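You operate a simulated robot arm through the tools that you are given. There is no shell and no other tool. Be economical: measure what you need, move in short steps, check, and stop when the job is done.

You are at the controls of a simulated two-armed robot. One attempt, no reset.

## Task
Pick up the orange divider with one hand, pass it to the other hand and put it on the top of the long table.

It is judged by the outcome, as a careful person would: the job done as asked, and still so three seconds after it is handed in. It fails if anything else is knocked over, pushed out of place, dropped, spilled or broken.

## Robot
Two 7-joint arms with three-finger grippers on one trunk, on a base that drives. Base frame: it is fixed to the floor where the robot stands at the start and does not move with it; the origin is under the middle of the robot, x ahead of it, y to its left, z up; the surface under the hand at the start is at about z = 880. Lengths are in mm, angles in degrees, forces in N, time in s.
The left shoulder is at the start at [30, 124, 1133], the right one opposite. With the tool pointing down near the work surface each hand reaches from about 100 to 780 mm from the robot's upright axis, wherever it stands, measured 20 degrees to its own side. Places, roughly: top of the long table [800, 3700, 800]. Payload 2.2 kg a hand.
The TCP of each hand is the grasp point between the finger pads, 28 mm short of the fingertips. In the tool frame z runs along the fingers and y along their closing line. Largest opening 102 mm; the body of the gripper starts 71 mm behind the TCP.
Orientation is told as [roll, pitch, yaw] about the base's x, y, z axes, in that order, counted from this pose: with the fingers straight down and closing along the base's y, the tool's x points along the base's -x, its y along +y and its z along -z.

## Interface
- The arms move only by the tool play_rows. It takes "left_series", "right_series" or both (then of equal length, played together; a hand with none holds still); each is one flat list of numbers, 7 for each row, row after row: the shift along the tool's x, y, z in mm, then the turn, a rotation vector about the tool's x, y, z in degrees, then the opening, from 0 (shut) to 1 (fully open). In form: [dx, dy, dz, rx, ry, rz, gripper, dx, dy, dz, rx, ry, rz, gripper, ...]. A call has 1 to 12 rows; each row is the pose to reach, as a shift and turn from the pose commanded when the call began, along the tool's axes at that moment. Rows are played at 5 a second. More than 50 mm and 8.6 degrees between two rows, or a gripper value outside its range, and nothing of the call is played. Where a pose cannot be reached the arm comes as near as it can. A force on the tool above 40 N (or 10 N above the force at the start of the call, whichever is more), or a blocked arm, ends the call early, and 0.2 s more pass. Each finger halts on what it meets, pressing with about 43 N; the grip force reading is that of the motor and also rises with nothing between the fingers. The clock runs only during rows and for 0.2 s after the last one: add rows that repeat a pose to give the fingers time. The reply holds the time, the measured pose of the TCP, the force on the tool along the base axes, the opening and the grip force, in the units named above and with some noise, with the torque about the TCP (base axes, N m) and any sound that the robot's microphone picked up, and new pictures: "pictures" is both (left out), scene, wrist or none (wrist: the cameras of the hands that moved).
- Cameras (640 x 400 px; columns grow to the right, rows downward): "scene" is now at [50.4, -5.4, 1850]; the picture's right is [-0.08, -1.00, 0.00], its down [-0.74, 0.06, -0.67] and it looks along [0.67, -0.06, -0.74] (base axes); focal length 295 px, centre (320, 200). "left" rides on the left gripper at [72, 38, -86] in its tool frame; the picture's right is [-0.47, 0.89, 0.00], its down [-0.60, -0.32, -0.73] and it looks along [-0.65, -0.34, 0.68] (tool axes); focal length 256 px, centre (320, 200). "right" rides on the right gripper at [69, 44, -86] in its tool frame; the picture's right is [-0.53, 0.85, 0.00], its down [-0.58, -0.36, -0.73] and it looks along [-0.62, -0.39, 0.68] (tool axes); focal length 256 px, centre (320, 200). There is no depth. A picture from a camera that has moved, and an enlarged one, comes with that camera's place and axes in the base frame and with its lens.
- raise_lower(by): slides the trunk up (or, below 0, down) by that many mm; the arms and the scene camera ride with it, the base frame stays. It gives what a move gives, with no picture.
- roll_base(legs): drives the robot by 1 to 6 legs, each [ahead, left, turn to the left] in mm, mm and degrees, along the robot's own axes; the way and the turn of a leg run together, so that a leg with both is an arc; at most 1500 mm and 180 degrees a leg. The arms and the cameras ride along, it lands a little off, and it stops where it bumps. It gives what a move gives, and a new picture of the scene camera.
- pan_tilt(pan, tilt): turns the head with the scene camera to pan (to the left, within 143 degrees either way) and tilt (down, from -29 to 69), counted from straight ahead of the robot. It gives what a move gives, and a new picture of the scene camera.
- zoom(camera, box): a new picture of the part [left, top, right, bottom] of that camera's present view, enlarged. No time passes.
- sign_off(): hands the job in; it is judged then, once.

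Work in short steps. Places have to be worked out from the pictures, the camera data and where the tool is seen: move nearer, look again, correct. Check each grasp and each placing, and mend what went wrong. You have 120 turns and 260 pictures in all, those below and enlarged ones among them. Open the grippers and draw the arms clear of the work before you hand the job in, unless the task says otherwise; then end with one line.

The tools are called after "Call:" by a JSON object that holds its "name" and its "arguments". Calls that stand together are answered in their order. play_rows: Moves the arms, as the interface text tells. Its arguments: {"type":"object","properties":{"left_series":{"type":"array","items":{"type":"number"}},"right_series":{"type":"array","items":{"type":"number"}},"pictures":{"type":"string","enum":["both","scene","wrist","none"]}},"required":[]} The other tools are called the same way: raise_lower (by) slides the trunk up or down; roll_base (legs) drives the base; pan_tilt (pan, tilt) turns the head that bears the scene camera; zoom (camera, box) takes an enlarged picture of a part of a camera's view; sign_off () hands the job in.

At the start:

```text
clock: 0.0
left_ee_pos: [571.9, 147.8, 1178.8]
left_tcp_rot: [0.0, 0.0, 0.0]
left_force: [1.1, 0.4, 0.2]
left_moment: [-0.02, 0.01, -0.01]
left_grip_width: 102.0
left_gripper_force: 0.0
right_ee_pos: [403.8, -282.6, 1188.5]
right_tcp_rot: [0.1, 0.0, 0.0]
right_force: [0.3, 0.0, 0.5]
right_moment: [0.04, 0.0, 0.03]
right_grip_width: 102.2
right_gripper_force: 0.2
trunk travel left (down, up): [-375.0, 165.0]
robot x, y, heading: [-1.5, -2.5, 0.1]
head pan, tilt: [-4.8, 48.1]
```

scene: 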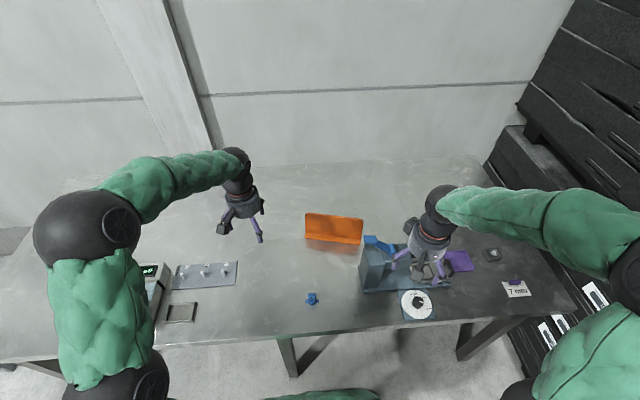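
right: 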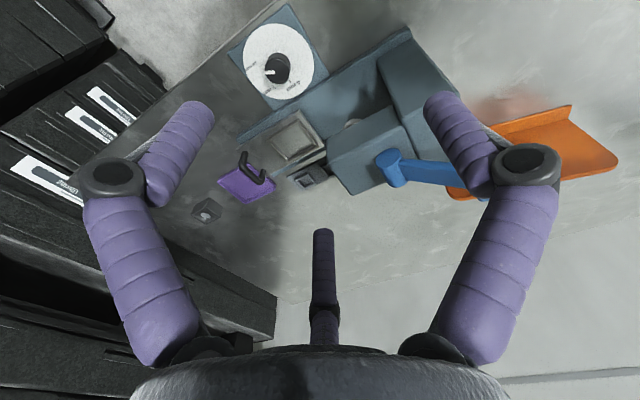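
left: 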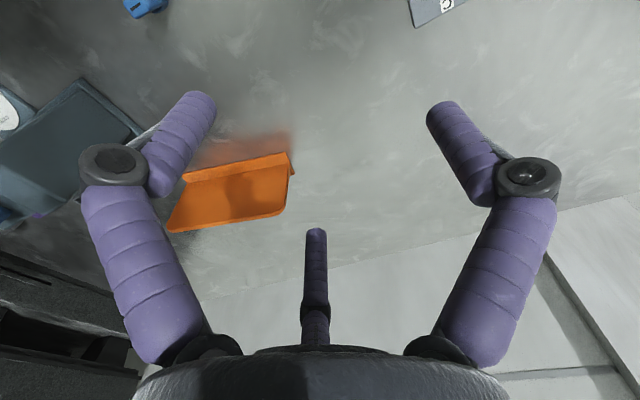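

The orange divider stands near the middle of the table, by the blue-grey fixture. I zoom in to see its shape.

Call:
{"name": "zoom", "arguments": {"camera": "scene", "box": [280, 190, 440, 290]}}

Call:
{"name": "zoom", "arguments": {"camera": "left", "box": [130, 120, 330, 245]}}

Call:
{"name": "zoom", "arguments": {"camera": "right", "box": [400, 80, 640, 230]}}

```text
4.00 times, centred on (360, 240) of scene
camera zoom: at [50.4, -5.4, 1850.0], right [-0.08, -1.0, 0.0], down [-0.74, 0.06, -0.67], along [0.67, -0.06, -0.74], focal length 1181 px, centre (160, 40)
```

zoom: 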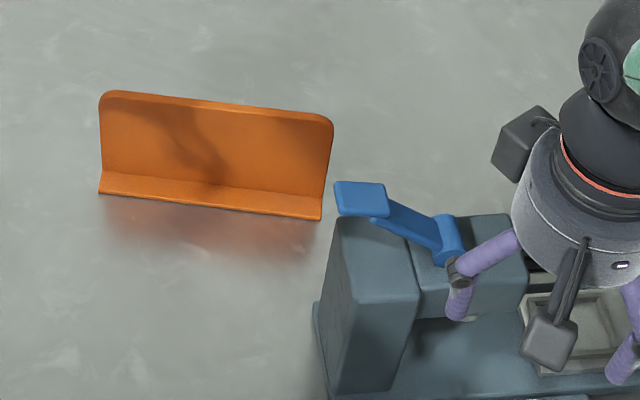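

```text
3.20 times, centred on (230, 182) of left
camera zoom: at [498.7, 185.2, 1264.7], right [0.47, 0.89, 0.0], down [0.6, -0.32, 0.73], along [0.65, -0.34, -0.68], focal length 819 px, centre (608, 256)
```

zoom: 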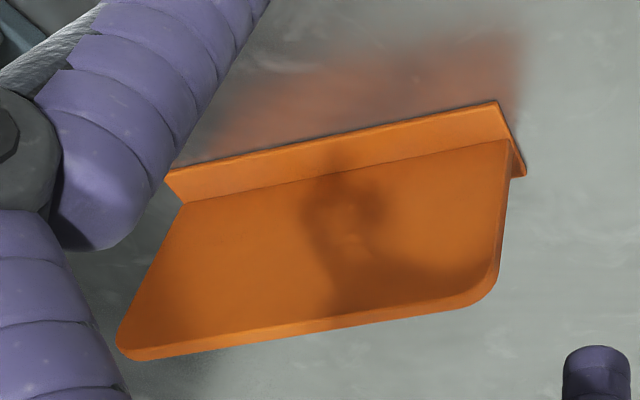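

```text
2.67 times, centred on (520, 155) of right
camera zoom: at [336.8, -239.1, 1275.3], right [0.53, 0.85, 0.0], down [0.58, -0.37, 0.73], along [0.62, -0.39, -0.68], focal length 683 px, centre (-213, 320)
```

zoom: 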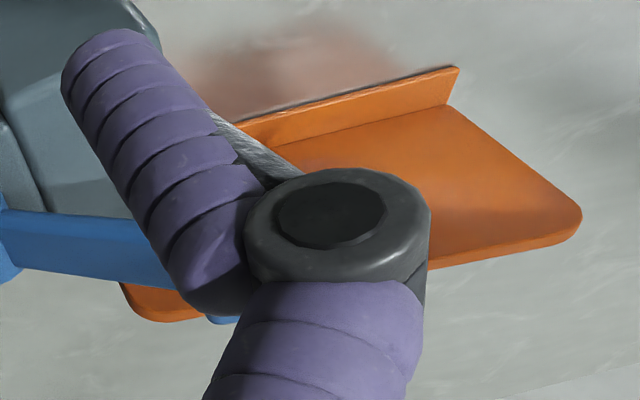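

The divider is an L or inverted-T shape. It is about 220 long, runs from roughly (757,-12) to (715,-226), and its top is near z 994. Next I look left at the long table, then check the space in front of the base.

Call:
{"name": "pan_tilt", "arguments": {"pan": 80, "tilt": 20}}

Call:
{"name": "pan_tilt", "arguments": {"pan": 0, "tilt": 69}}

```text
clock: 1.6
left_ee_pos: [571.0, 147.0, 1180.3]
left_tcp_rot: [0.0, 0.0, 0.0]
left_force: [0.7, 0.0, 1.3]
left_moment: [0.02, 0.01, 0.01]
left_grip_width: 101.9
left_gripper_force: 0.1
right_ee_pos: [403.6, -283.0, 1189.3]
right_tcp_rot: [0.1, 0.0, 0.0]
right_force: [-0.2, -0.1, 0.3]
right_moment: [-0.01, 0.02, 0.02]
right_grip_width: 102.0
right_gripper_force: 0.0
trunk travel left (down, up): [-375.0, 165.0]
robot x, y, heading: [-1.0, -1.4, -0.1]
head pan, tilt: [80.0, 20.0]
camera scene: at [-11.8, 92.9, 1893.0], right [0.98, -0.17, 0.0], down [-0.06, -0.34, -0.94], along [0.16, 0.93, -0.34], focal length 295 px, centre (320, 200)
```

scene: 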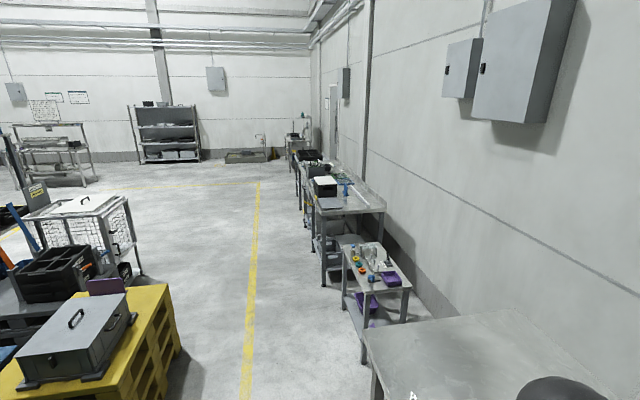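

```text
clock: 3.1
left_ee_pos: [571.9, 147.9, 1179.4]
left_tcp_rot: [0.1, 0.1, -0.1]
left_force: [-0.3, -0.7, 0.3]
left_moment: [-0.01, 0.02, 0.0]
left_grip_width: 102.0
left_gripper_force: 0.1
right_ee_pos: [404.1, -283.6, 1189.2]
right_tcp_rot: [0.1, 0.0, 0.0]
right_force: [0.7, 0.3, 0.6]
right_moment: [-0.02, -0.01, 0.03]
right_grip_width: 101.9
right_gripper_force: 0.1
trunk travel left (down, up): [-375.0, 165.0]
robot x, y, heading: [6.2, 1.6, 0.0]
head pan, tilt: [0.0, 68.8]
camera scene: at [27.9, 1.2, 1825.5], right [0.0, -1.0, 0.0], down [-0.93, 0.0, -0.36], along [0.36, 0.0, -0.93], focal length 295 px, centre (320, 200)
```

scene: 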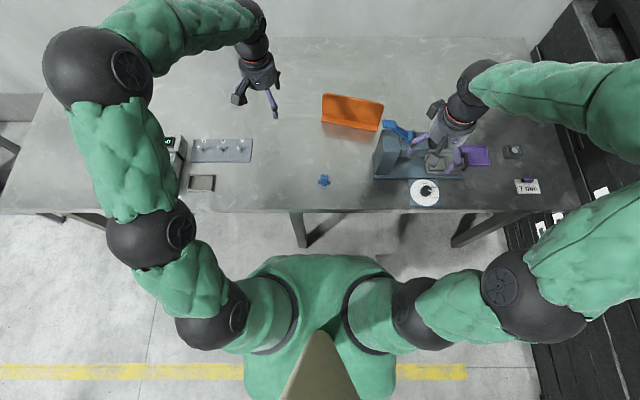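

The long table is down the aisle to the left, with a trolley in front of it. I check the third prong I can see in the wrist camera, and shift the base 80 mm right so the left arm reaches the divider better.

Call:
{"name": "zoom", "arguments": {"camera": "left", "box": [240, 200, 400, 300]}}

Call:
{"name": "roll_base", "arguments": {"legs": [[0, -80, 0]]}}

Call:
{"name": "pan_tilt", "arguments": {"pan": 0, "tilt": 50}}

```text
4.00 times, centred on (320, 250) of left
camera zoom: at [498.7, 185.2, 1264.7], right [0.47, 0.89, 0.0], down [0.6, -0.32, 0.73], along [0.65, -0.34, -0.68], focal length 1024 px, centre (320, 0)
```

zoom: 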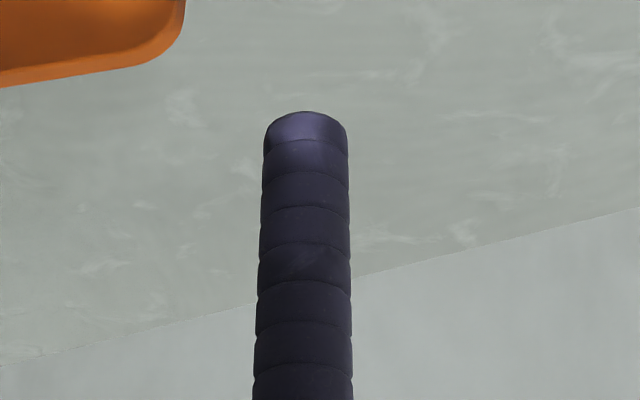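

```text
clock: 4.2
left_ee_pos: [572.5, 66.1, 1179.3]
left_tcp_rot: [0.1, 0.0, 0.0]
left_force: [0.6, -0.5, -0.2]
left_moment: [0.04, 0.02, 0.03]
left_grip_width: 102.2
left_gripper_force: 0.0
right_ee_pos: [405.1, -363.7, 1188.9]
right_tcp_rot: [0.0, 0.1, 0.1]
right_force: [0.1, -0.3, 0.0]
right_moment: [0.04, 0.0, -0.02]
right_grip_width: 102.0
right_gripper_force: 0.1
trunk travel left (down, up): [-375.0, 165.0]
robot x, y, heading: [-3.4, -80.0, -0.3]
head pan, tilt: [0.0, 68.8]
camera scene: at [27.9, -80.9, 1825.5], right [0.0, -1.0, 0.0], down [-0.93, 0.0, -0.36], along [0.36, 0.0, -0.93], focal length 295 px, centre (320, 200)
```

scene: 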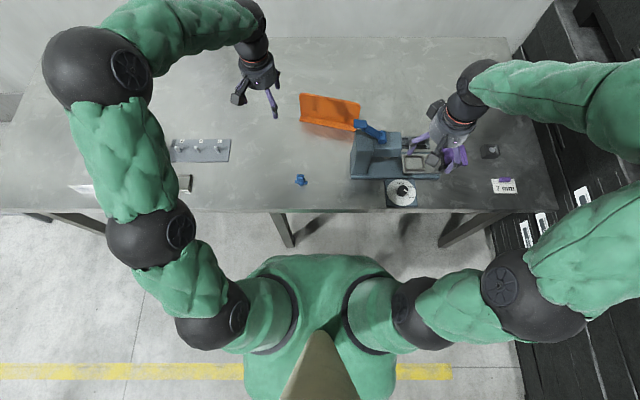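

```text
clock: 5.0
left_ee_pos: [571.5, 69.9, 1179.8]
left_tcp_rot: [0.0, 0.1, 0.1]
left_force: [-0.1, -0.1, 0.2]
left_moment: [-0.02, 0.0, -0.01]
left_grip_width: 101.8
left_gripper_force: 0.0
right_ee_pos: [403.9, -361.2, 1189.0]
right_tcp_rot: [-0.1, 0.0, 0.1]
right_force: [-0.1, 0.1, 0.4]
right_moment: [0.0, -0.03, -0.01]
right_grip_width: 101.9
right_gripper_force: 0.0
trunk travel left (down, up): [-375.0, 165.0]
robot x, y, heading: [-0.4, -84.9, 0.1]
head pan, tilt: [0.0, 50.0]
camera scene: at [48.9, -77.8, 1847.4], right [0.0, -1.0, 0.0], down [-0.77, 0.0, -0.64], along [0.64, 0.0, -0.77], focal length 295 px, centre (320, 200)
```

scene: 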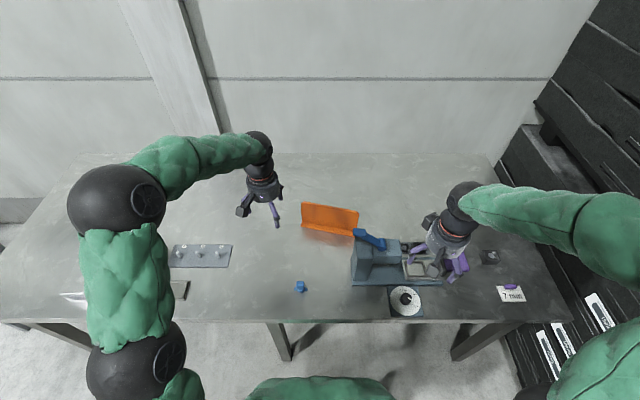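

The gripper looks like it has three prongs. I close the left one in the air to see how the fingers actually move.

Call:
{"name": "play_rows", "arguments": {"left_series": [0, 0, 0, 0, 0, 0, 0.5, 0, 0, 0, 0, 0, 0, 0.15, 0, 0, 0, 0, 0, 0, 0.1, 0, 0, 0, 0, 0, 0, 0.1], "pictures": "both"}}

Call:
{"name": "zoom", "arguments": {"camera": "scene", "box": [200, 120, 360, 250]}}

```text
clock: 6.0
left_ee_pos: [571.4, 67.6, 1178.7]
left_tcp_rot: [0.0, 0.0, 0.1]
left_force: [-0.8, 0.9, -0.7]
left_moment: [0.0, 0.0, 0.01]
left_grip_width: 10.0
left_gripper_force: 0.0
right_ee_pos: [404.6, -363.1, 1191.3]
right_tcp_rot: [0.1, 0.0, 0.1]
right_force: [0.4, -0.5, 0.6]
right_moment: [0.04, -0.02, 0.05]
right_grip_width: 102.0
right_gripper_force: 0.1
trunk travel left (down, up): [-375.0, 165.0]
robot x, y, heading: [-1.1, -80.7, 0.1]
head pan, tilt: [0.0, 50.0]
camera scene: at [48.9, -78.6, 1847.4], right [0.0, -1.0, 0.0], down [-0.77, 0.0, -0.64], along [0.64, 0.0, -0.77], focal length 295 px, centre (320, 200)
camera left: at [498.7, 105.6, 1264.8], right [0.46, 0.89, 0.0], down [0.6, -0.32, 0.73], along [0.65, -0.34, -0.68], focal length 256 px, centre (320, 200)
```

scene: 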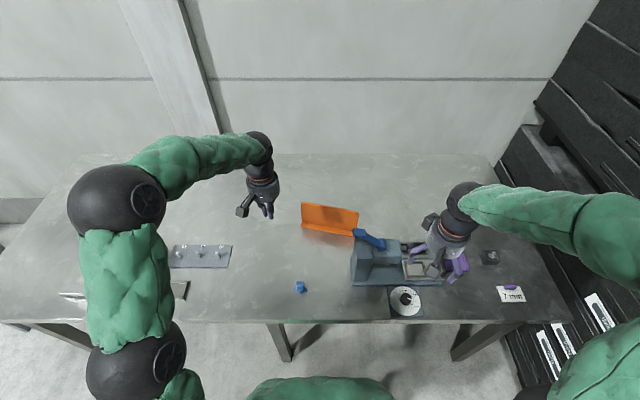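
left: 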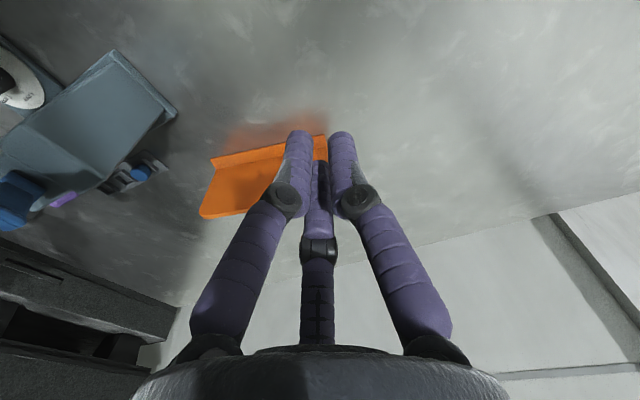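

```text
3.08 times, centred on (280, 185) of scene
camera zoom: at [48.9, -78.6, 1847.4], right [0.0, -1.0, 0.0], down [-0.77, 0.0, -0.64], along [0.64, 0.0, -0.77], focal length 908 px, centre (443, 246)
```

zoom: 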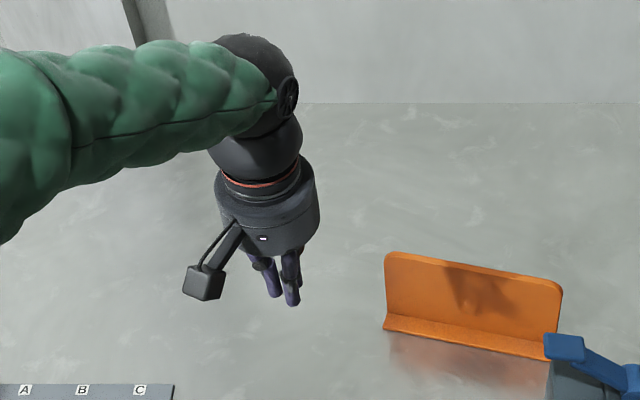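

The fingers all close to a common centre, with one on the +y side and two opposite. I turn the left hand so it closes across the panel, leaning outward 30°, while moving toward the divider's left end.

Call:
{"name": "play_rows", "arguments": {"left_series": [-10, -4, 5, 2.11, -1.74, 7.87, 1, -20, -8, 10, 4.22, -3.47, 15.75, 1, -30, -12, 15, 6.33, -5.21, 23.6, 1, -40, -16, 20, 8.44, -6.94, 31.5, 1, -50, -20, 25, 10.55, -8.68, 39.4, 1, -60, -24, 30, 12.66, -10.4, 47.25, 1, -70, -28, 35, 14.77, -12.15, 55.1, 1, -80, -32, 40, 16.9, -13.9, 63, 1, -90, -36, 45, 19, -15.6, 70.9, 1, -100, -40, 50, 21.1, -17.36, 78.75, 1, -110, -44, 55, 23.2, -19.1, 86.6, 1, -119, -48, 59, 25.3, -20.8, 94.5, 1]}}

```text
clock: 8.6
left_ee_pos: [690.3, 21.1, 1121.0]
left_tcp_rot: [-1.2, -29.1, -96.6]
left_force: [0.8, -0.1, 0.3]
left_moment: [0.0, 0.0, 0.02]
left_grip_width: 102.2
left_gripper_force: 0.1
right_ee_pos: [405.4, -363.0, 1189.0]
right_tcp_rot: [0.1, 0.2, 0.1]
right_force: [0.8, 0.4, -0.3]
right_moment: [0.03, 0.03, -0.01]
right_grip_width: 102.0
right_gripper_force: 0.1
trunk travel left (down, up): [-375.0, 165.0]
robot x, y, heading: [-0.6, -79.2, 0.0]
head pan, tilt: [0.0, 50.0]
camera scene: at [50.1, -78.8, 1847.4], right [0.0, -1.0, 0.0], down [-0.77, 0.0, -0.64], along [0.64, 0.0, -0.77], focal length 295 px, centre (320, 200)
camera left: at [742.6, 118.9, 1159.2], right [0.83, -0.51, 0.21], down [-0.32, -0.13, 0.94], along [-0.45, -0.85, -0.28], focal length 256 px, centre (320, 200)
```

scene: 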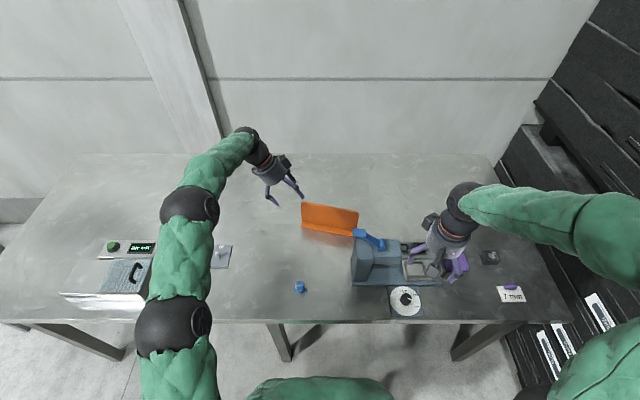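
left: 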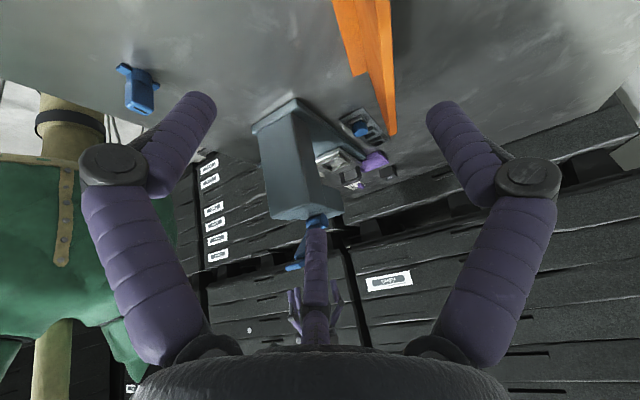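

The hand turned well. I zoom in on the divider in the wrist and scene views to refine the panel's line.

Call:
{"name": "zoom", "arguments": {"camera": "left", "box": [260, 0, 480, 150]}}

Call:
{"name": "zoom", "arguments": {"camera": "scene", "box": [250, 150, 378, 250]}}

```text
2.67 times, centred on (370, 75) of left
camera zoom: at [742.6, 118.9, 1159.2], right [0.83, -0.51, 0.21], down [-0.32, -0.13, 0.94], along [-0.45, -0.85, -0.28], focal length 683 px, centre (187, 533)
```

zoom: 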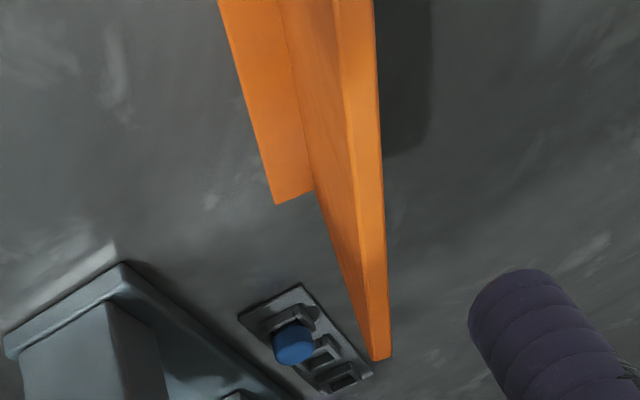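

```text
4.00 times, centred on (314, 200) of scene
camera zoom: at [50.1, -78.8, 1847.4], right [0.0, -1.0, 0.0], down [-0.77, 0.0, -0.64], along [0.64, 0.0, -0.77], focal length 1181 px, centre (344, 200)
```

zoom: 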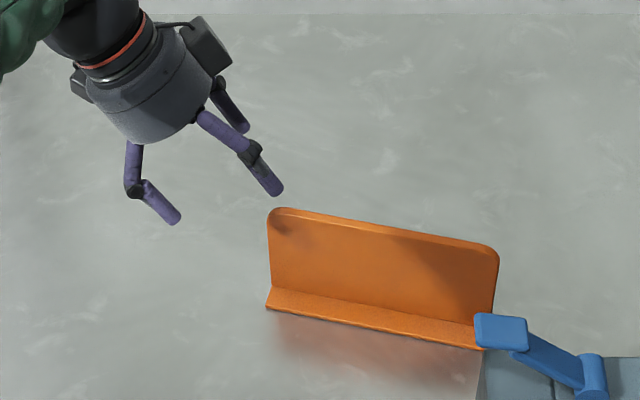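

The wrist and scene views agree: the panel passes near (737,-53), turned about 13°. I move to a hover point back along the tool axis and look again.

Call:
{"name": "play_rows", "arguments": {"left_series": [6, 20, 20, 0.7, -0.3, 1.9, 1, 13, 42, 45, 1.4, -0.6, 3.8, 1, 20, 62, 72, 2.05, -0.86, 5.65, 1, 20, 62, 72, 2.05, -0.86, 5.65, 1]}}

Call:
{"name": "zoom", "arguments": {"camera": "scene", "box": [250, 150, 378, 250]}}

```text
clock: 9.6
left_ee_pos: [728.1, -1.6, 1053.4]
left_tcp_rot: [-0.1, -29.9, -103.0]
left_force: [-0.7, -0.3, -0.8]
left_moment: [-0.05, 0.02, -0.03]
left_grip_width: 102.1
left_gripper_force: 0.1
left hand out of reach, approached as far as the arm can: row 3, 4
right_ee_pos: [405.0, -362.2, 1188.0]
right_tcp_rot: [0.1, 0.0, 0.0]
right_force: [1.2, -0.9, 0.4]
right_moment: [-0.01, -0.01, -0.02]
right_grip_width: 102.0
right_gripper_force: 0.1
trunk travel left (down, up): [-375.0, 165.0]
robot x, y, heading: [-0.2, -81.3, -0.1]
head pan, tilt: [0.0, 50.0]
camera scene: at [49.7, -78.9, 1847.4], right [0.0, -1.0, 0.0], down [-0.77, 0.0, -0.64], along [0.64, 0.0, -0.77], focal length 295 px, centre (320, 200)
camera left: at [788.7, 91.9, 1090.4], right [0.77, -0.59, 0.23], down [-0.34, -0.08, 0.94], along [-0.53, -0.8, -0.27], focal length 256 px, centre (320, 200)
```

scene: 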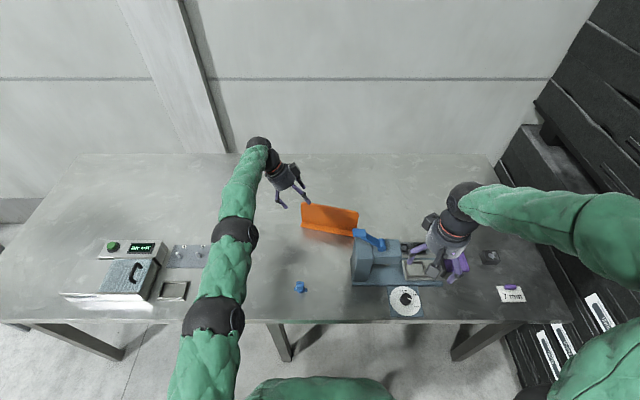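
left: 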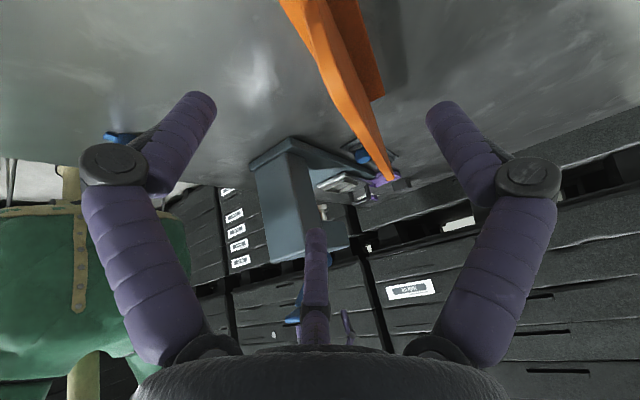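

```text
4.00 times, centred on (314, 200) of scene
camera zoom: at [49.7, -78.9, 1847.4], right [0.0, -1.0, 0.0], down [-0.77, 0.0, -0.64], along [0.64, 0.0, -0.77], focal length 1181 px, centre (344, 200)
```

zoom: 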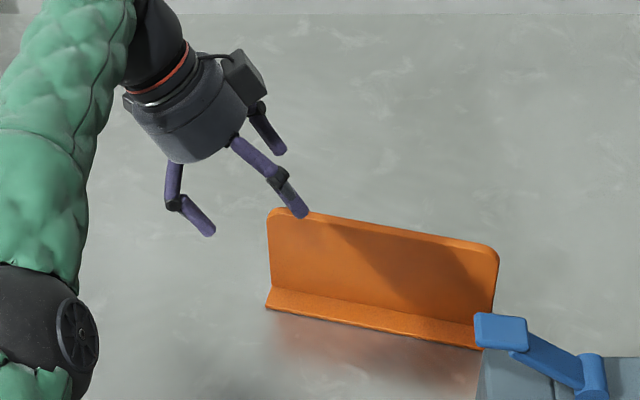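

The left arm is at full stretch, with the table's near edge at about x = 337. I creep the base forward 40 mm and check.

Call:
{"name": "roll_base", "arguments": {"legs": [[40, 0, 0]]}}

```text
clock: 10.5
left_ee_pos: [768.4, -1.0, 1051.2]
left_tcp_rot: [-0.1, -30.0, -102.9]
left_force: [0.3, -0.7, 0.5]
left_moment: [-0.03, 0.04, -0.02]
left_grip_width: 102.1
left_gripper_force: 0.1
right_ee_pos: [445.7, -362.5, 1189.2]
right_tcp_rot: [0.1, 0.1, 0.1]
right_force: [0.0, 0.6, -0.7]
right_moment: [0.02, 0.06, -0.04]
right_grip_width: 102.2
right_gripper_force: 0.1
trunk travel left (down, up): [-375.0, 165.0]
robot x, y, heading: [38.6, -78.1, 0.2]
head pan, tilt: [0.0, 50.0]
camera scene: at [90.3, -78.9, 1847.4], right [0.0, -1.0, 0.0], down [-0.77, 0.0, -0.64], along [0.64, 0.0, -0.77], focal length 295 px, centre (320, 200)
```

scene: 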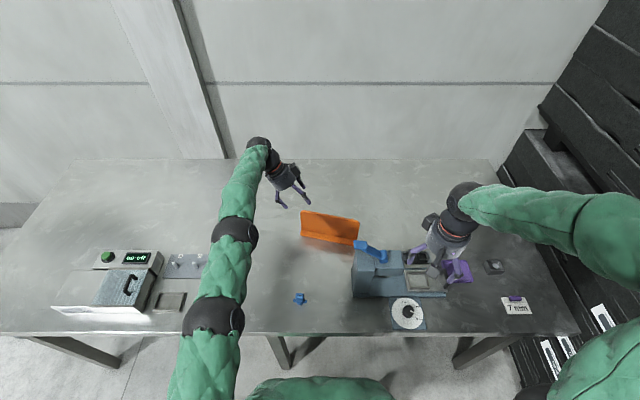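

It moved without contact. I send a zero row to see whether the commanded pose matches the measured one.

Call:
{"name": "play_rows", "arguments": {"left_series": [0, 0, 0, 0, 0, 0, 1], "pictures": "wrist"}}

```text
clock: 10.9
left_ee_pos: [765.5, -1.9, 1053.5]
left_tcp_rot: [0.1, -29.9, -102.9]
left_force: [-0.7, -0.3, 0.8]
left_moment: [0.04, -0.02, -0.01]
left_grip_width: 102.0
left_gripper_force: 0.0
right_ee_pos: [443.1, -363.9, 1189.7]
right_tcp_rot: [0.2, -0.1, 0.1]
right_force: [-0.5, 0.2, -0.5]
right_moment: [0.02, 0.0, -0.01]
right_grip_width: 102.0
right_gripper_force: 0.1
trunk travel left (down, up): [-375.0, 165.0]
robot x, y, heading: [38.6, -79.5, 0.1]
head pan, tilt: [0.0, 50.0]
camera left: at [826.1, 91.4, 1091.9], right [0.77, -0.59, 0.23], down [-0.35, -0.08, 0.93], along [-0.53, -0.8, -0.27], focal length 256 px, centre (320, 200)
```

left: 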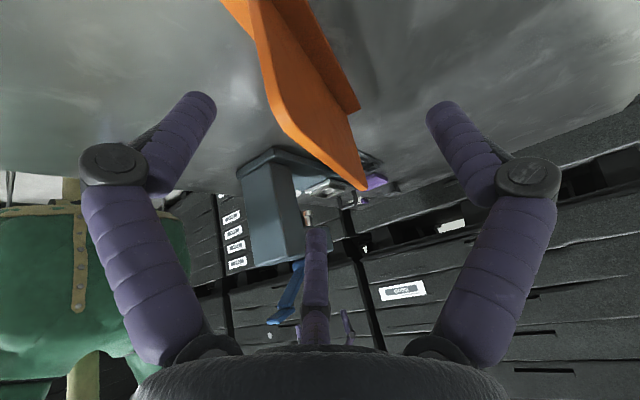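

The commanded pose follows the measured one. I centre over the panel line and advance halfway, so the fingertips just straddle the top edge.

Call:
{"name": "play_rows", "arguments": {"left_series": [-2.5, -17, 2, 0, 0, 0, 1, -2.5, -17, 25, 0, 0, 0, 1, -2.5, -17, 50, 0, 0, 0, 1, -2.5, -17, 50, 0, 0, 0, 1]}}

Call:
{"name": "zoom", "arguments": {"camera": "scene", "box": [250, 150, 378, 250]}}

```text
clock: 11.9
left_ee_pos: [746.3, -24.6, 1009.7]
left_tcp_rot: [0.1, -29.9, -103.0]
left_force: [0.3, 0.4, -0.6]
left_moment: [0.03, -0.01, 0.02]
left_grip_width: 102.2
left_gripper_force: 0.1
right_ee_pos: [444.9, -363.2, 1189.3]
right_tcp_rot: [0.1, 0.0, 0.1]
right_force: [0.0, 1.0, 0.5]
right_moment: [0.01, -0.01, 0.03]
right_grip_width: 102.4
right_gripper_force: 0.1
trunk travel left (down, up): [-375.0, 165.0]
robot x, y, heading: [39.9, -81.6, 0.0]
head pan, tilt: [0.0, 50.0]
camera scene: at [88.4, -78.8, 1847.4], right [0.0, -1.0, 0.0], down [-0.77, 0.0, -0.64], along [0.64, 0.0, -0.77], focal length 295 px, centre (320, 200)
camera left: at [805.6, 68.8, 1048.5], right [0.77, -0.59, 0.23], down [-0.34, -0.08, 0.94], along [-0.53, -0.8, -0.27], focal length 256 px, centre (320, 200)
```

scene: 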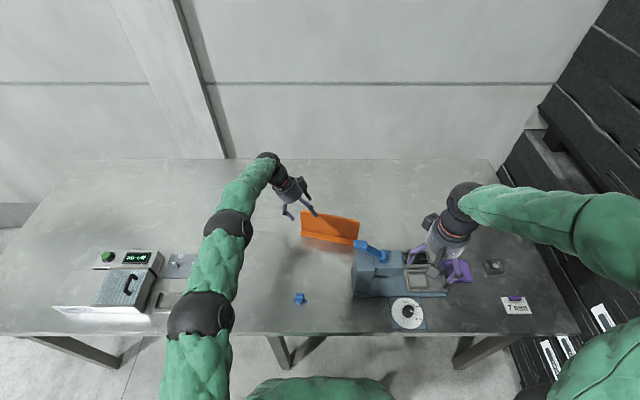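
left: 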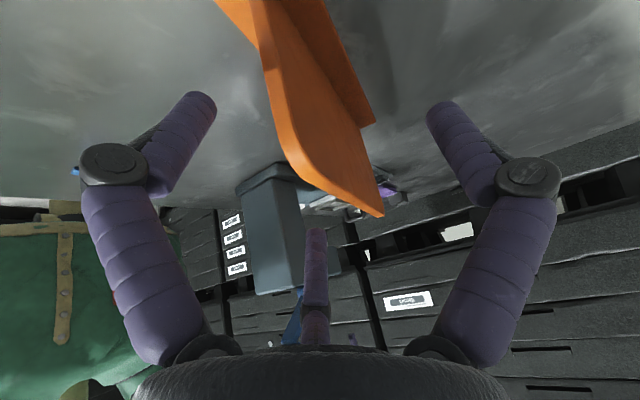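

```text
4.00 times, centred on (314, 200) of scene
camera zoom: at [88.4, -78.8, 1847.4], right [0.0, -1.0, 0.0], down [-0.77, 0.0, -0.64], along [0.64, 0.0, -0.77], focal length 1181 px, centre (344, 200)
```

zoom: 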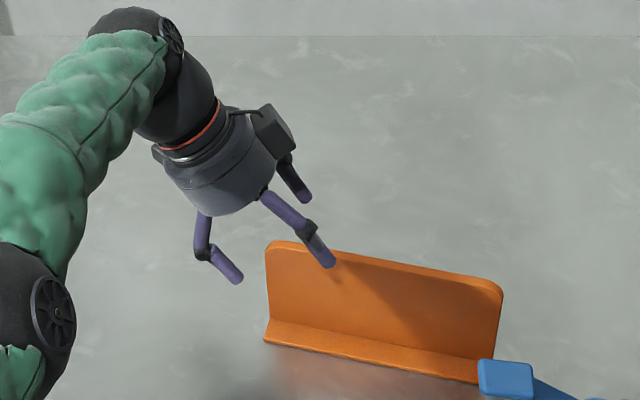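

The near finger pair is on the near side of the panel and the thumb on the far side. I advance to grasp depth.

Call:
{"name": "play_rows", "arguments": {"left_series": [0, -2, 25, 0, 0, 0, 1, 0, -2, 55, 0, 0, 0, 1, 0, -2, 55, 0, 0, 0, 1]}}

Call:
{"name": "zoom", "arguments": {"camera": "scene", "box": [250, 170, 378, 270]}}

```text
clock: 12.7
left_ee_pos: [736.0, -51.1, 963.2]
left_tcp_rot: [0.0, -30.0, -103.0]
left_force: [0.0, 0.2, 0.6]
left_moment: [0.0, -0.03, -0.02]
left_grip_width: 101.8
left_gripper_force: 0.1
right_ee_pos: [443.8, -362.2, 1189.4]
right_tcp_rot: [0.2, 0.0, 0.1]
right_force: [0.1, 0.5, 1.1]
right_moment: [-0.01, -0.01, 0.01]
right_grip_width: 102.1
right_gripper_force: 0.0
trunk travel left (down, up): [-375.0, 165.0]
robot x, y, heading: [43.4, -77.9, 0.3]
head pan, tilt: [0.0, 50.0]
camera scene: at [87.8, -78.3, 1847.5], right [0.0, -1.0, 0.0], down [-0.77, 0.0, -0.64], along [0.64, 0.0, -0.77], focal length 295 px, centre (320, 200)
camera left: at [796.7, 42.6, 1000.9], right [0.77, -0.59, 0.23], down [-0.34, -0.08, 0.94], along [-0.53, -0.8, -0.27], focal length 256 px, centre (320, 200)
```

scene: 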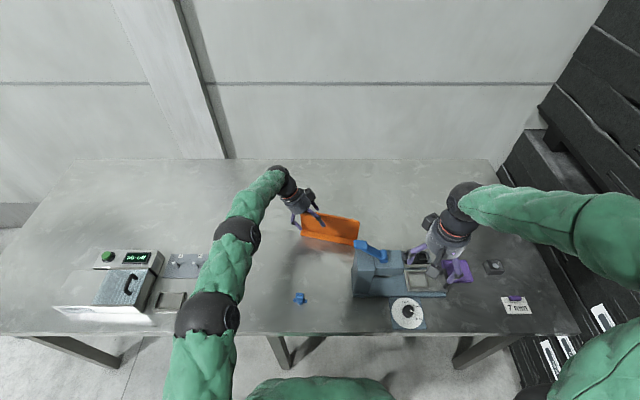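
left: 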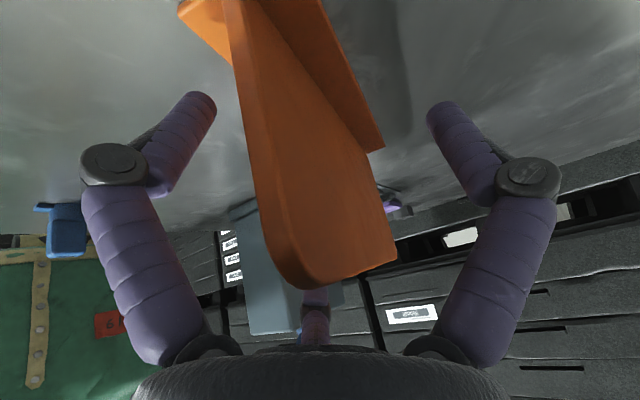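

```text
4.00 times, centred on (314, 220) of scene
camera zoom: at [87.8, -78.3, 1847.5], right [0.0, -1.0, 0.0], down [-0.77, 0.0, -0.64], along [0.64, 0.0, -0.77], focal length 1181 px, centre (344, 120)
```

zoom: 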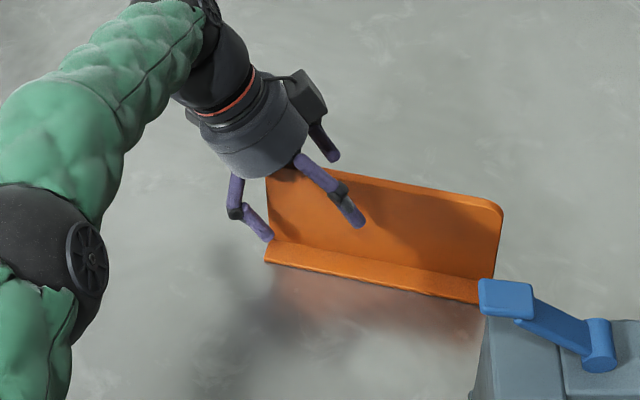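

The panel sits between the fingers. I close the gripper.

Call:
{"name": "play_rows", "arguments": {"left_series": [0, 0, 0, 0, 0, 0, 0.7, 0, 0, 0, 0, 0, 0, 0.4, 0, 0, 0, 0, 0, 0, 0.2, 0, 0, 0, 0, 0, 0, 0, 0, 0, 0, 0, 0, 0, 0, 0, 0, 0, 0, 0, 0, 0, 0, 0, 0, 0, 0, 0, 0]}}

Call:
{"name": "zoom", "arguments": {"camera": "scene", "box": [250, 170, 378, 270]}}

```text
clock: 14.3
left_ee_pos: [736.3, -51.6, 964.1]
left_tcp_rot: [-0.1, -30.1, -103.0]
left_force: [0.1, -0.5, 0.4]
left_moment: [0.01, -0.05, -0.09]
left_grip_width: 16.5
left_gripper_force: 42.5
right_ee_pos: [443.9, -361.9, 1189.0]
right_tcp_rot: [0.1, -0.1, 0.1]
right_force: [0.2, 0.2, 0.5]
right_moment: [-0.04, -0.02, 0.02]
right_grip_width: 102.1
right_gripper_force: 0.0
trunk travel left (down, up): [-375.0, 165.0]
robot x, y, heading: [38.5, -77.0, -0.1]
head pan, tilt: [0.0, 50.0]
camera scene: at [88.4, -78.9, 1847.4], right [0.0, -1.0, 0.0], down [-0.77, 0.0, -0.64], along [0.64, 0.0, -0.77], focal length 295 px, centre (320, 200)
camera left: at [796.9, 42.3, 1000.6], right [0.77, -0.59, 0.23], down [-0.34, -0.08, 0.94], along [-0.53, -0.8, -0.27], focal length 256 px, centre (320, 200)
```

scene: 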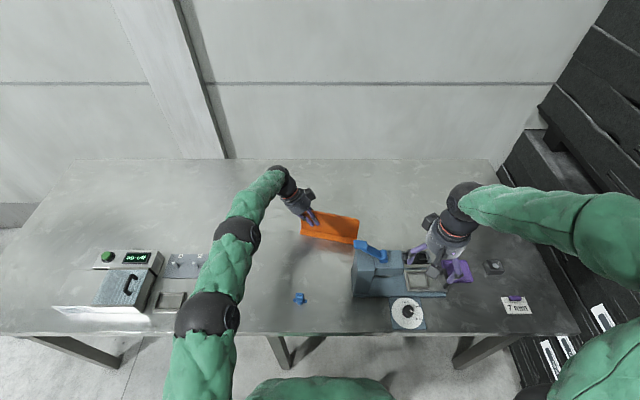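
left: 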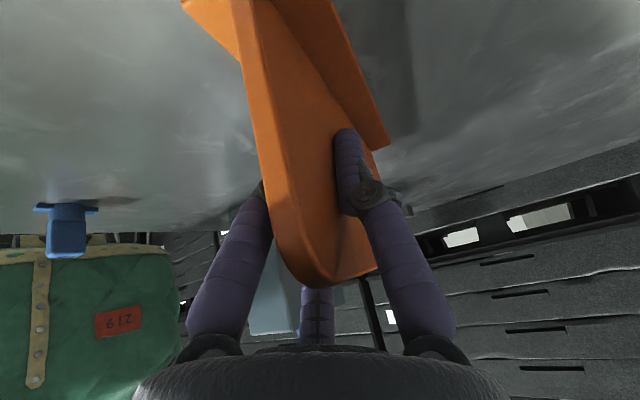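

```text
4.00 times, centred on (314, 220) of scene
camera zoom: at [88.4, -78.9, 1847.4], right [0.0, -1.0, 0.0], down [-0.77, 0.0, -0.64], along [0.64, 0.0, -0.77], focal length 1181 px, centre (344, 120)
```

zoom: 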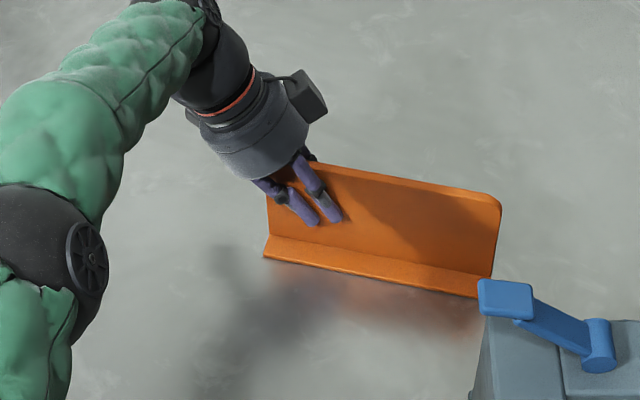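

It is gripped on a 16.5 mm thickness. I lift about 60 mm with a slight drift to +y, away from the blue lever.

Call:
{"name": "play_rows", "arguments": {"left_series": [-5, 0, -9, 0, 0, 0, 0, -12, 0, -24, 0, 0, 0, 0, -18, 0, -42, 0, 0, 0, 0, -24, 0, -62, 0, 0, 0, 0, -24, 0, -62, 0, 0, 0, 0]}}

Call:
{"name": "zoom", "arguments": {"camera": "scene", "box": [250, 150, 410, 275]}}

```text
clock: 15.5
left_ee_pos: [739.4, -41.5, 1028.0]
left_tcp_rot: [-0.1, -29.9, -103.0]
left_force: [0.4, -0.2, -2.2]
left_moment: [0.1, -0.02, 0.0]
left_grip_width: 16.2
left_gripper_force: 42.7
right_ee_pos: [445.2, -364.6, 1188.3]
right_tcp_rot: [0.1, 0.2, 0.0]
right_force: [0.4, 0.0, 0.4]
right_moment: [-0.02, 0.03, 0.0]
right_grip_width: 102.1
right_gripper_force: 0.1
trunk travel left (down, up): [-375.0, 165.0]
robot x, y, heading: [38.2, -76.6, -0.0]
head pan, tilt: [0.0, 50.0]
camera scene: at [89.2, -78.9, 1847.4], right [0.0, -1.0, 0.0], down [-0.77, 0.0, -0.64], along [0.64, 0.0, -0.77], focal length 295 px, centre (320, 200)
camera left: at [799.5, 52.1, 1065.8], right [0.77, -0.59, 0.23], down [-0.34, -0.08, 0.94], along [-0.53, -0.8, -0.27], focal length 256 px, centre (320, 200)
```

scene: 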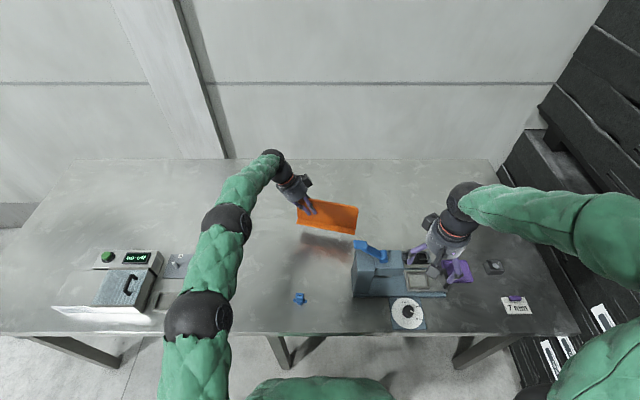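
left: 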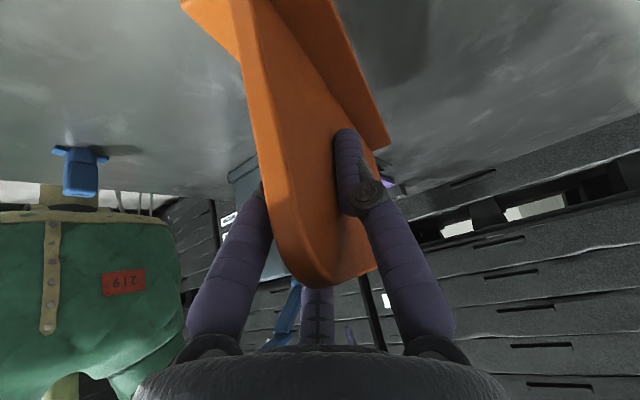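

```text
3.20 times, centred on (330, 212) of scene
camera zoom: at [89.2, -78.9, 1847.4], right [0.0, -1.0, 0.0], down [-0.77, 0.0, -0.64], along [0.64, 0.0, -0.77], focal length 945 px, centre (288, 160)
```

zoom: 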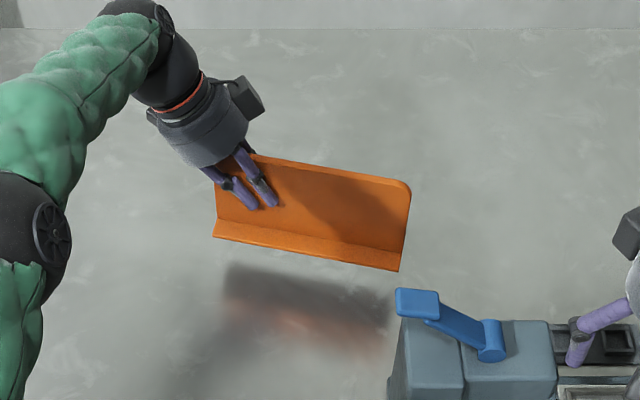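

The divider is firmly held at about 2 N. I bring it back to a handover spot in front of the robot, while the right hand turns to a mirrored pose at a safe distance.

Call:
{"name": "play_rows", "arguments": {"left_series": [-3.5, -14.7, -9.8, 0, 0, 0, 0, -7, -29.4, -19.5, 0, 0, 0, 0, -10.5, -44.1, -29.3, 0, 0, 0, 0, -14, -58.8, -39, 0, 0, 0, 0, -17.5, -73.5, -48.8, 0, 0, 0, 0, -21, -88.2, -58.5, 0, 0, 0, 0, -24.5, -102.9, -68.3, 0, 0, 0, 0, -28, -117.6, -78, 0, 0, 0, 0, -31.5, -132.3, -87.8, 0, 0, 0, 0, -35, -147, -97.5, 0, 0, 0, 0, -35, -147, -97.5, 0, 0, 0, 0], "right_series": [-5.5, 3.3, -5.1, -2.01, -2.53, -7.51, 1, -11, 6.6, -10.2, -4.02, -5.06, -15.02, 1, -16.5, 9.9, -15.3, -6.03, -7.59, -22.53, 1, -22, 13.2, -20.4, -8.04, -10.12, -30.04, 1, -27.5, 16.5, -25.5, -10.05, -12.65, -37.55, 1, -33, 19.8, -30.6, -12.06, -15.18, -45.06, 1, -38.5, 23.1, -35.7, -14.07, -17.71, -52.57, 1, -44, 26.4, -40.8, -16.08, -20.24, -60.08, 1, -49.5, 29.7, -45.9, -18.09, -22.77, -67.59, 1, -55, 33, -51, -20.1, -25.3, -75.1, 1, -55, 33, -51, -20.1, -25.3, -75.1, 1]}}

```text
clock: 17.9
left_ee_pos: [599.0, 10.3, 1130.8]
left_tcp_rot: [-0.1, -30.2, -102.8]
left_force: [-0.6, 0.2, -1.4]
left_moment: [0.08, -0.03, 0.0]
left_grip_width: 16.6
left_gripper_force: 42.5
right_ee_pos: [498.9, -331.2, 1240.3]
right_tcp_rot: [0.1, -30.1, 77.1]
right_force: [0.6, -0.4, 0.0]
right_moment: [0.02, 0.04, -0.01]
right_grip_width: 101.5
right_gripper_force: 0.2
trunk travel left (down, up): [-375.0, 165.0]
robot x, y, heading: [40.8, -76.3, 0.1]
head pan, tilt: [0.0, 50.0]
camera scene: at [89.1, -78.8, 1847.4], right [0.0, -1.0, 0.0], down [-0.77, 0.0, -0.64], along [0.64, 0.0, -0.77], focal length 295 px, centre (320, 200)
camera right: at [435.4, -420.3, 1280.1], right [-0.72, 0.64, 0.27], down [0.39, 0.05, 0.92], along [0.58, 0.77, -0.28], focal length 256 px, centre (320, 200)
camera left: at [659.9, 103.7, 1168.4], right [0.77, -0.59, 0.23], down [-0.34, -0.08, 0.94], along [-0.53, -0.8, -0.27], focal length 256 px, centre (320, 200)
```

scene: 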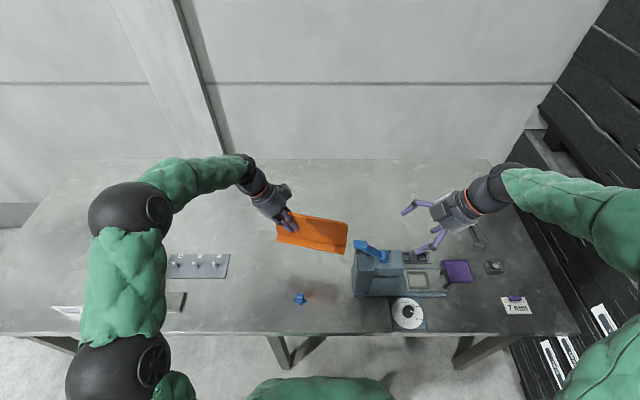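
right: 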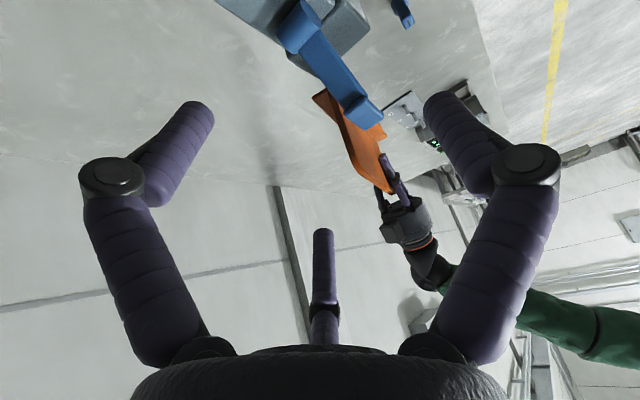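
left: 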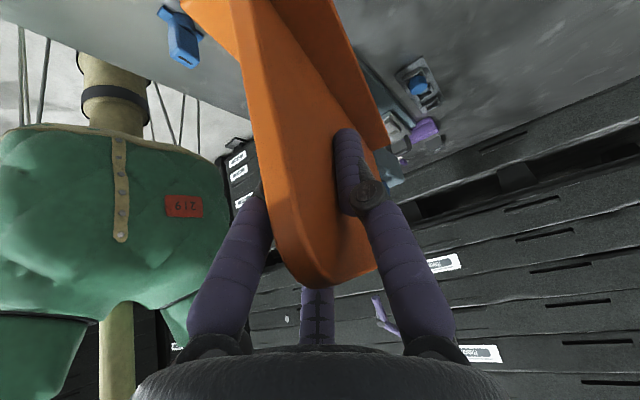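

Both hands are in place. I zoom in to measure where the held divider's right end is.

Call:
{"name": "zoom", "arguments": {"camera": "scene", "box": [230, 150, 390, 275]}}

Call:
{"name": "zoom", "arguments": {"camera": "right", "box": [280, 60, 460, 260]}}

```text
3.20 times, centred on (310, 212) of scene
camera zoom: at [89.1, -78.8, 1847.4], right [0.0, -1.0, 0.0], down [-0.77, 0.0, -0.64], along [0.64, 0.0, -0.77], focal length 945 px, centre (352, 160)
```

zoom: 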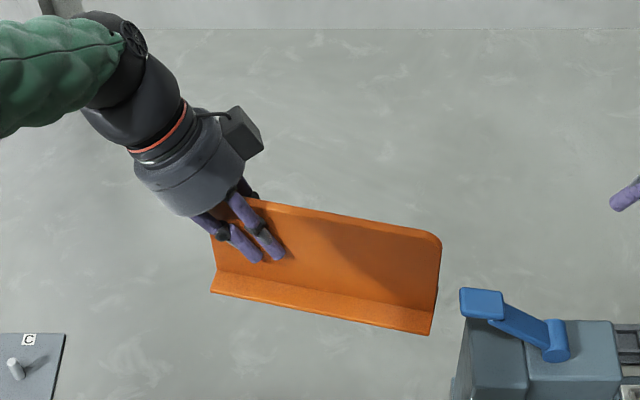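

```text
2.00 times, centred on (370, 160) of right
camera zoom: at [435.4, -420.3, 1280.1], right [-0.72, 0.64, 0.27], down [0.39, 0.05, 0.92], along [0.58, 0.77, -0.28], focal length 512 px, centre (220, 280)
```

zoom: 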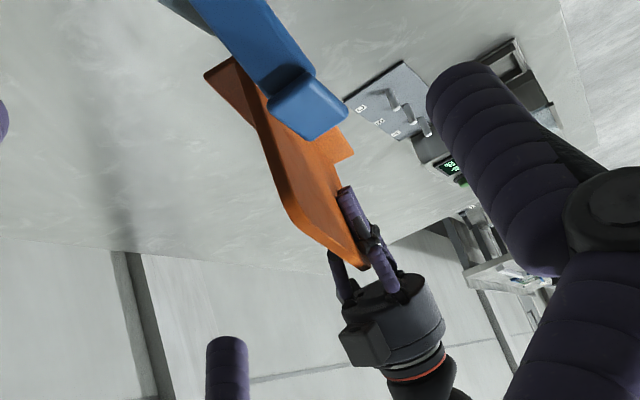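

The divider's top right corner is near (565,-156), with the top at z ≈ 1160. I move the right hand to a point 120 mm back along its approach line.

Call:
{"name": "play_rows", "arguments": {"right_series": [-35, -6, 22, 0, 0, 0, 1, -70, -12, 44, 0, 0, 0, 1, -105, -18, 66, 0, 0, 0, 1, -140, -23, 88, 0, 0, 0, 1, -140, -23, 88, 0, 0, 0, 1]}}

Call:
{"name": "zoom", "arguments": {"camera": "scene", "box": [230, 150, 390, 275]}}

```text
clock: 19.1
left_ee_pos: [598.3, 9.0, 1130.0]
left_tcp_rot: [-0.1, -29.8, -103.0]
left_force: [-0.5, 0.2, -2.4]
left_moment: [0.09, -0.04, 0.01]
left_grip_width: 16.7
left_gripper_force: 42.1
right_ee_pos: [556.4, -173.7, 1235.3]
right_tcp_rot: [0.0, -30.0, 77.0]
right_force: [0.0, -0.2, -0.4]
right_moment: [-0.03, 0.04, -0.03]
right_grip_width: 101.8
right_gripper_force: 0.1
trunk travel left (down, up): [-375.0, 165.0]
robot x, y, heading: [37.0, -78.6, -0.1]
head pan, tilt: [0.0, 50.0]
camera scene: at [87.8, -80.0, 1847.4], right [0.0, -1.0, 0.0], down [-0.77, 0.0, -0.64], along [0.64, 0.0, -0.77], focal length 295 px, centre (320, 200)
camera right: at [493.4, -264.3, 1274.9], right [-0.72, 0.64, 0.27], down [0.39, 0.05, 0.92], along [0.58, 0.77, -0.28], focal length 256 px, centre (320, 200)
```

scene: 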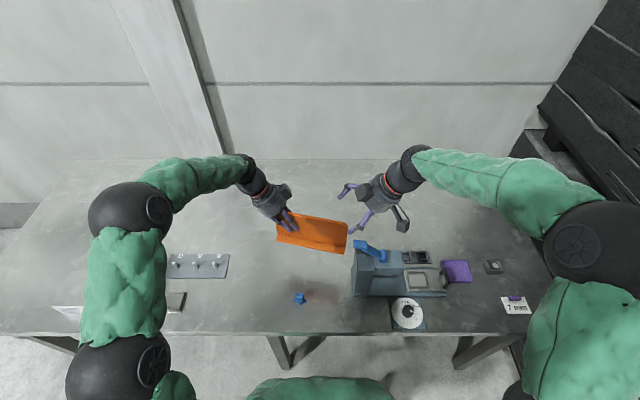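
right: 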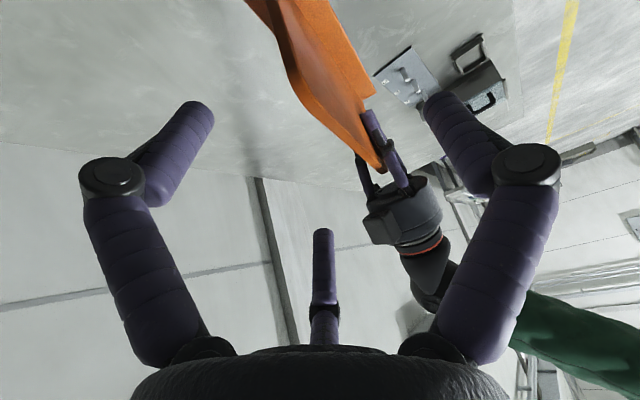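

```text
3.20 times, centred on (310, 212) of scene
camera zoom: at [87.8, -80.0, 1847.4], right [0.0, -1.0, 0.0], down [-0.77, 0.0, -0.64], along [0.64, 0.0, -0.77], focal length 945 px, centre (352, 160)
```

zoom: 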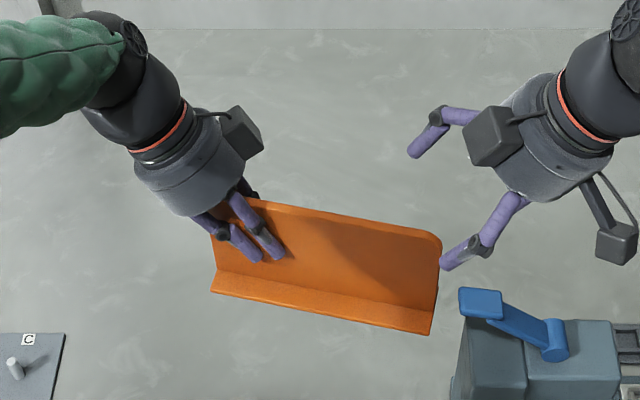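

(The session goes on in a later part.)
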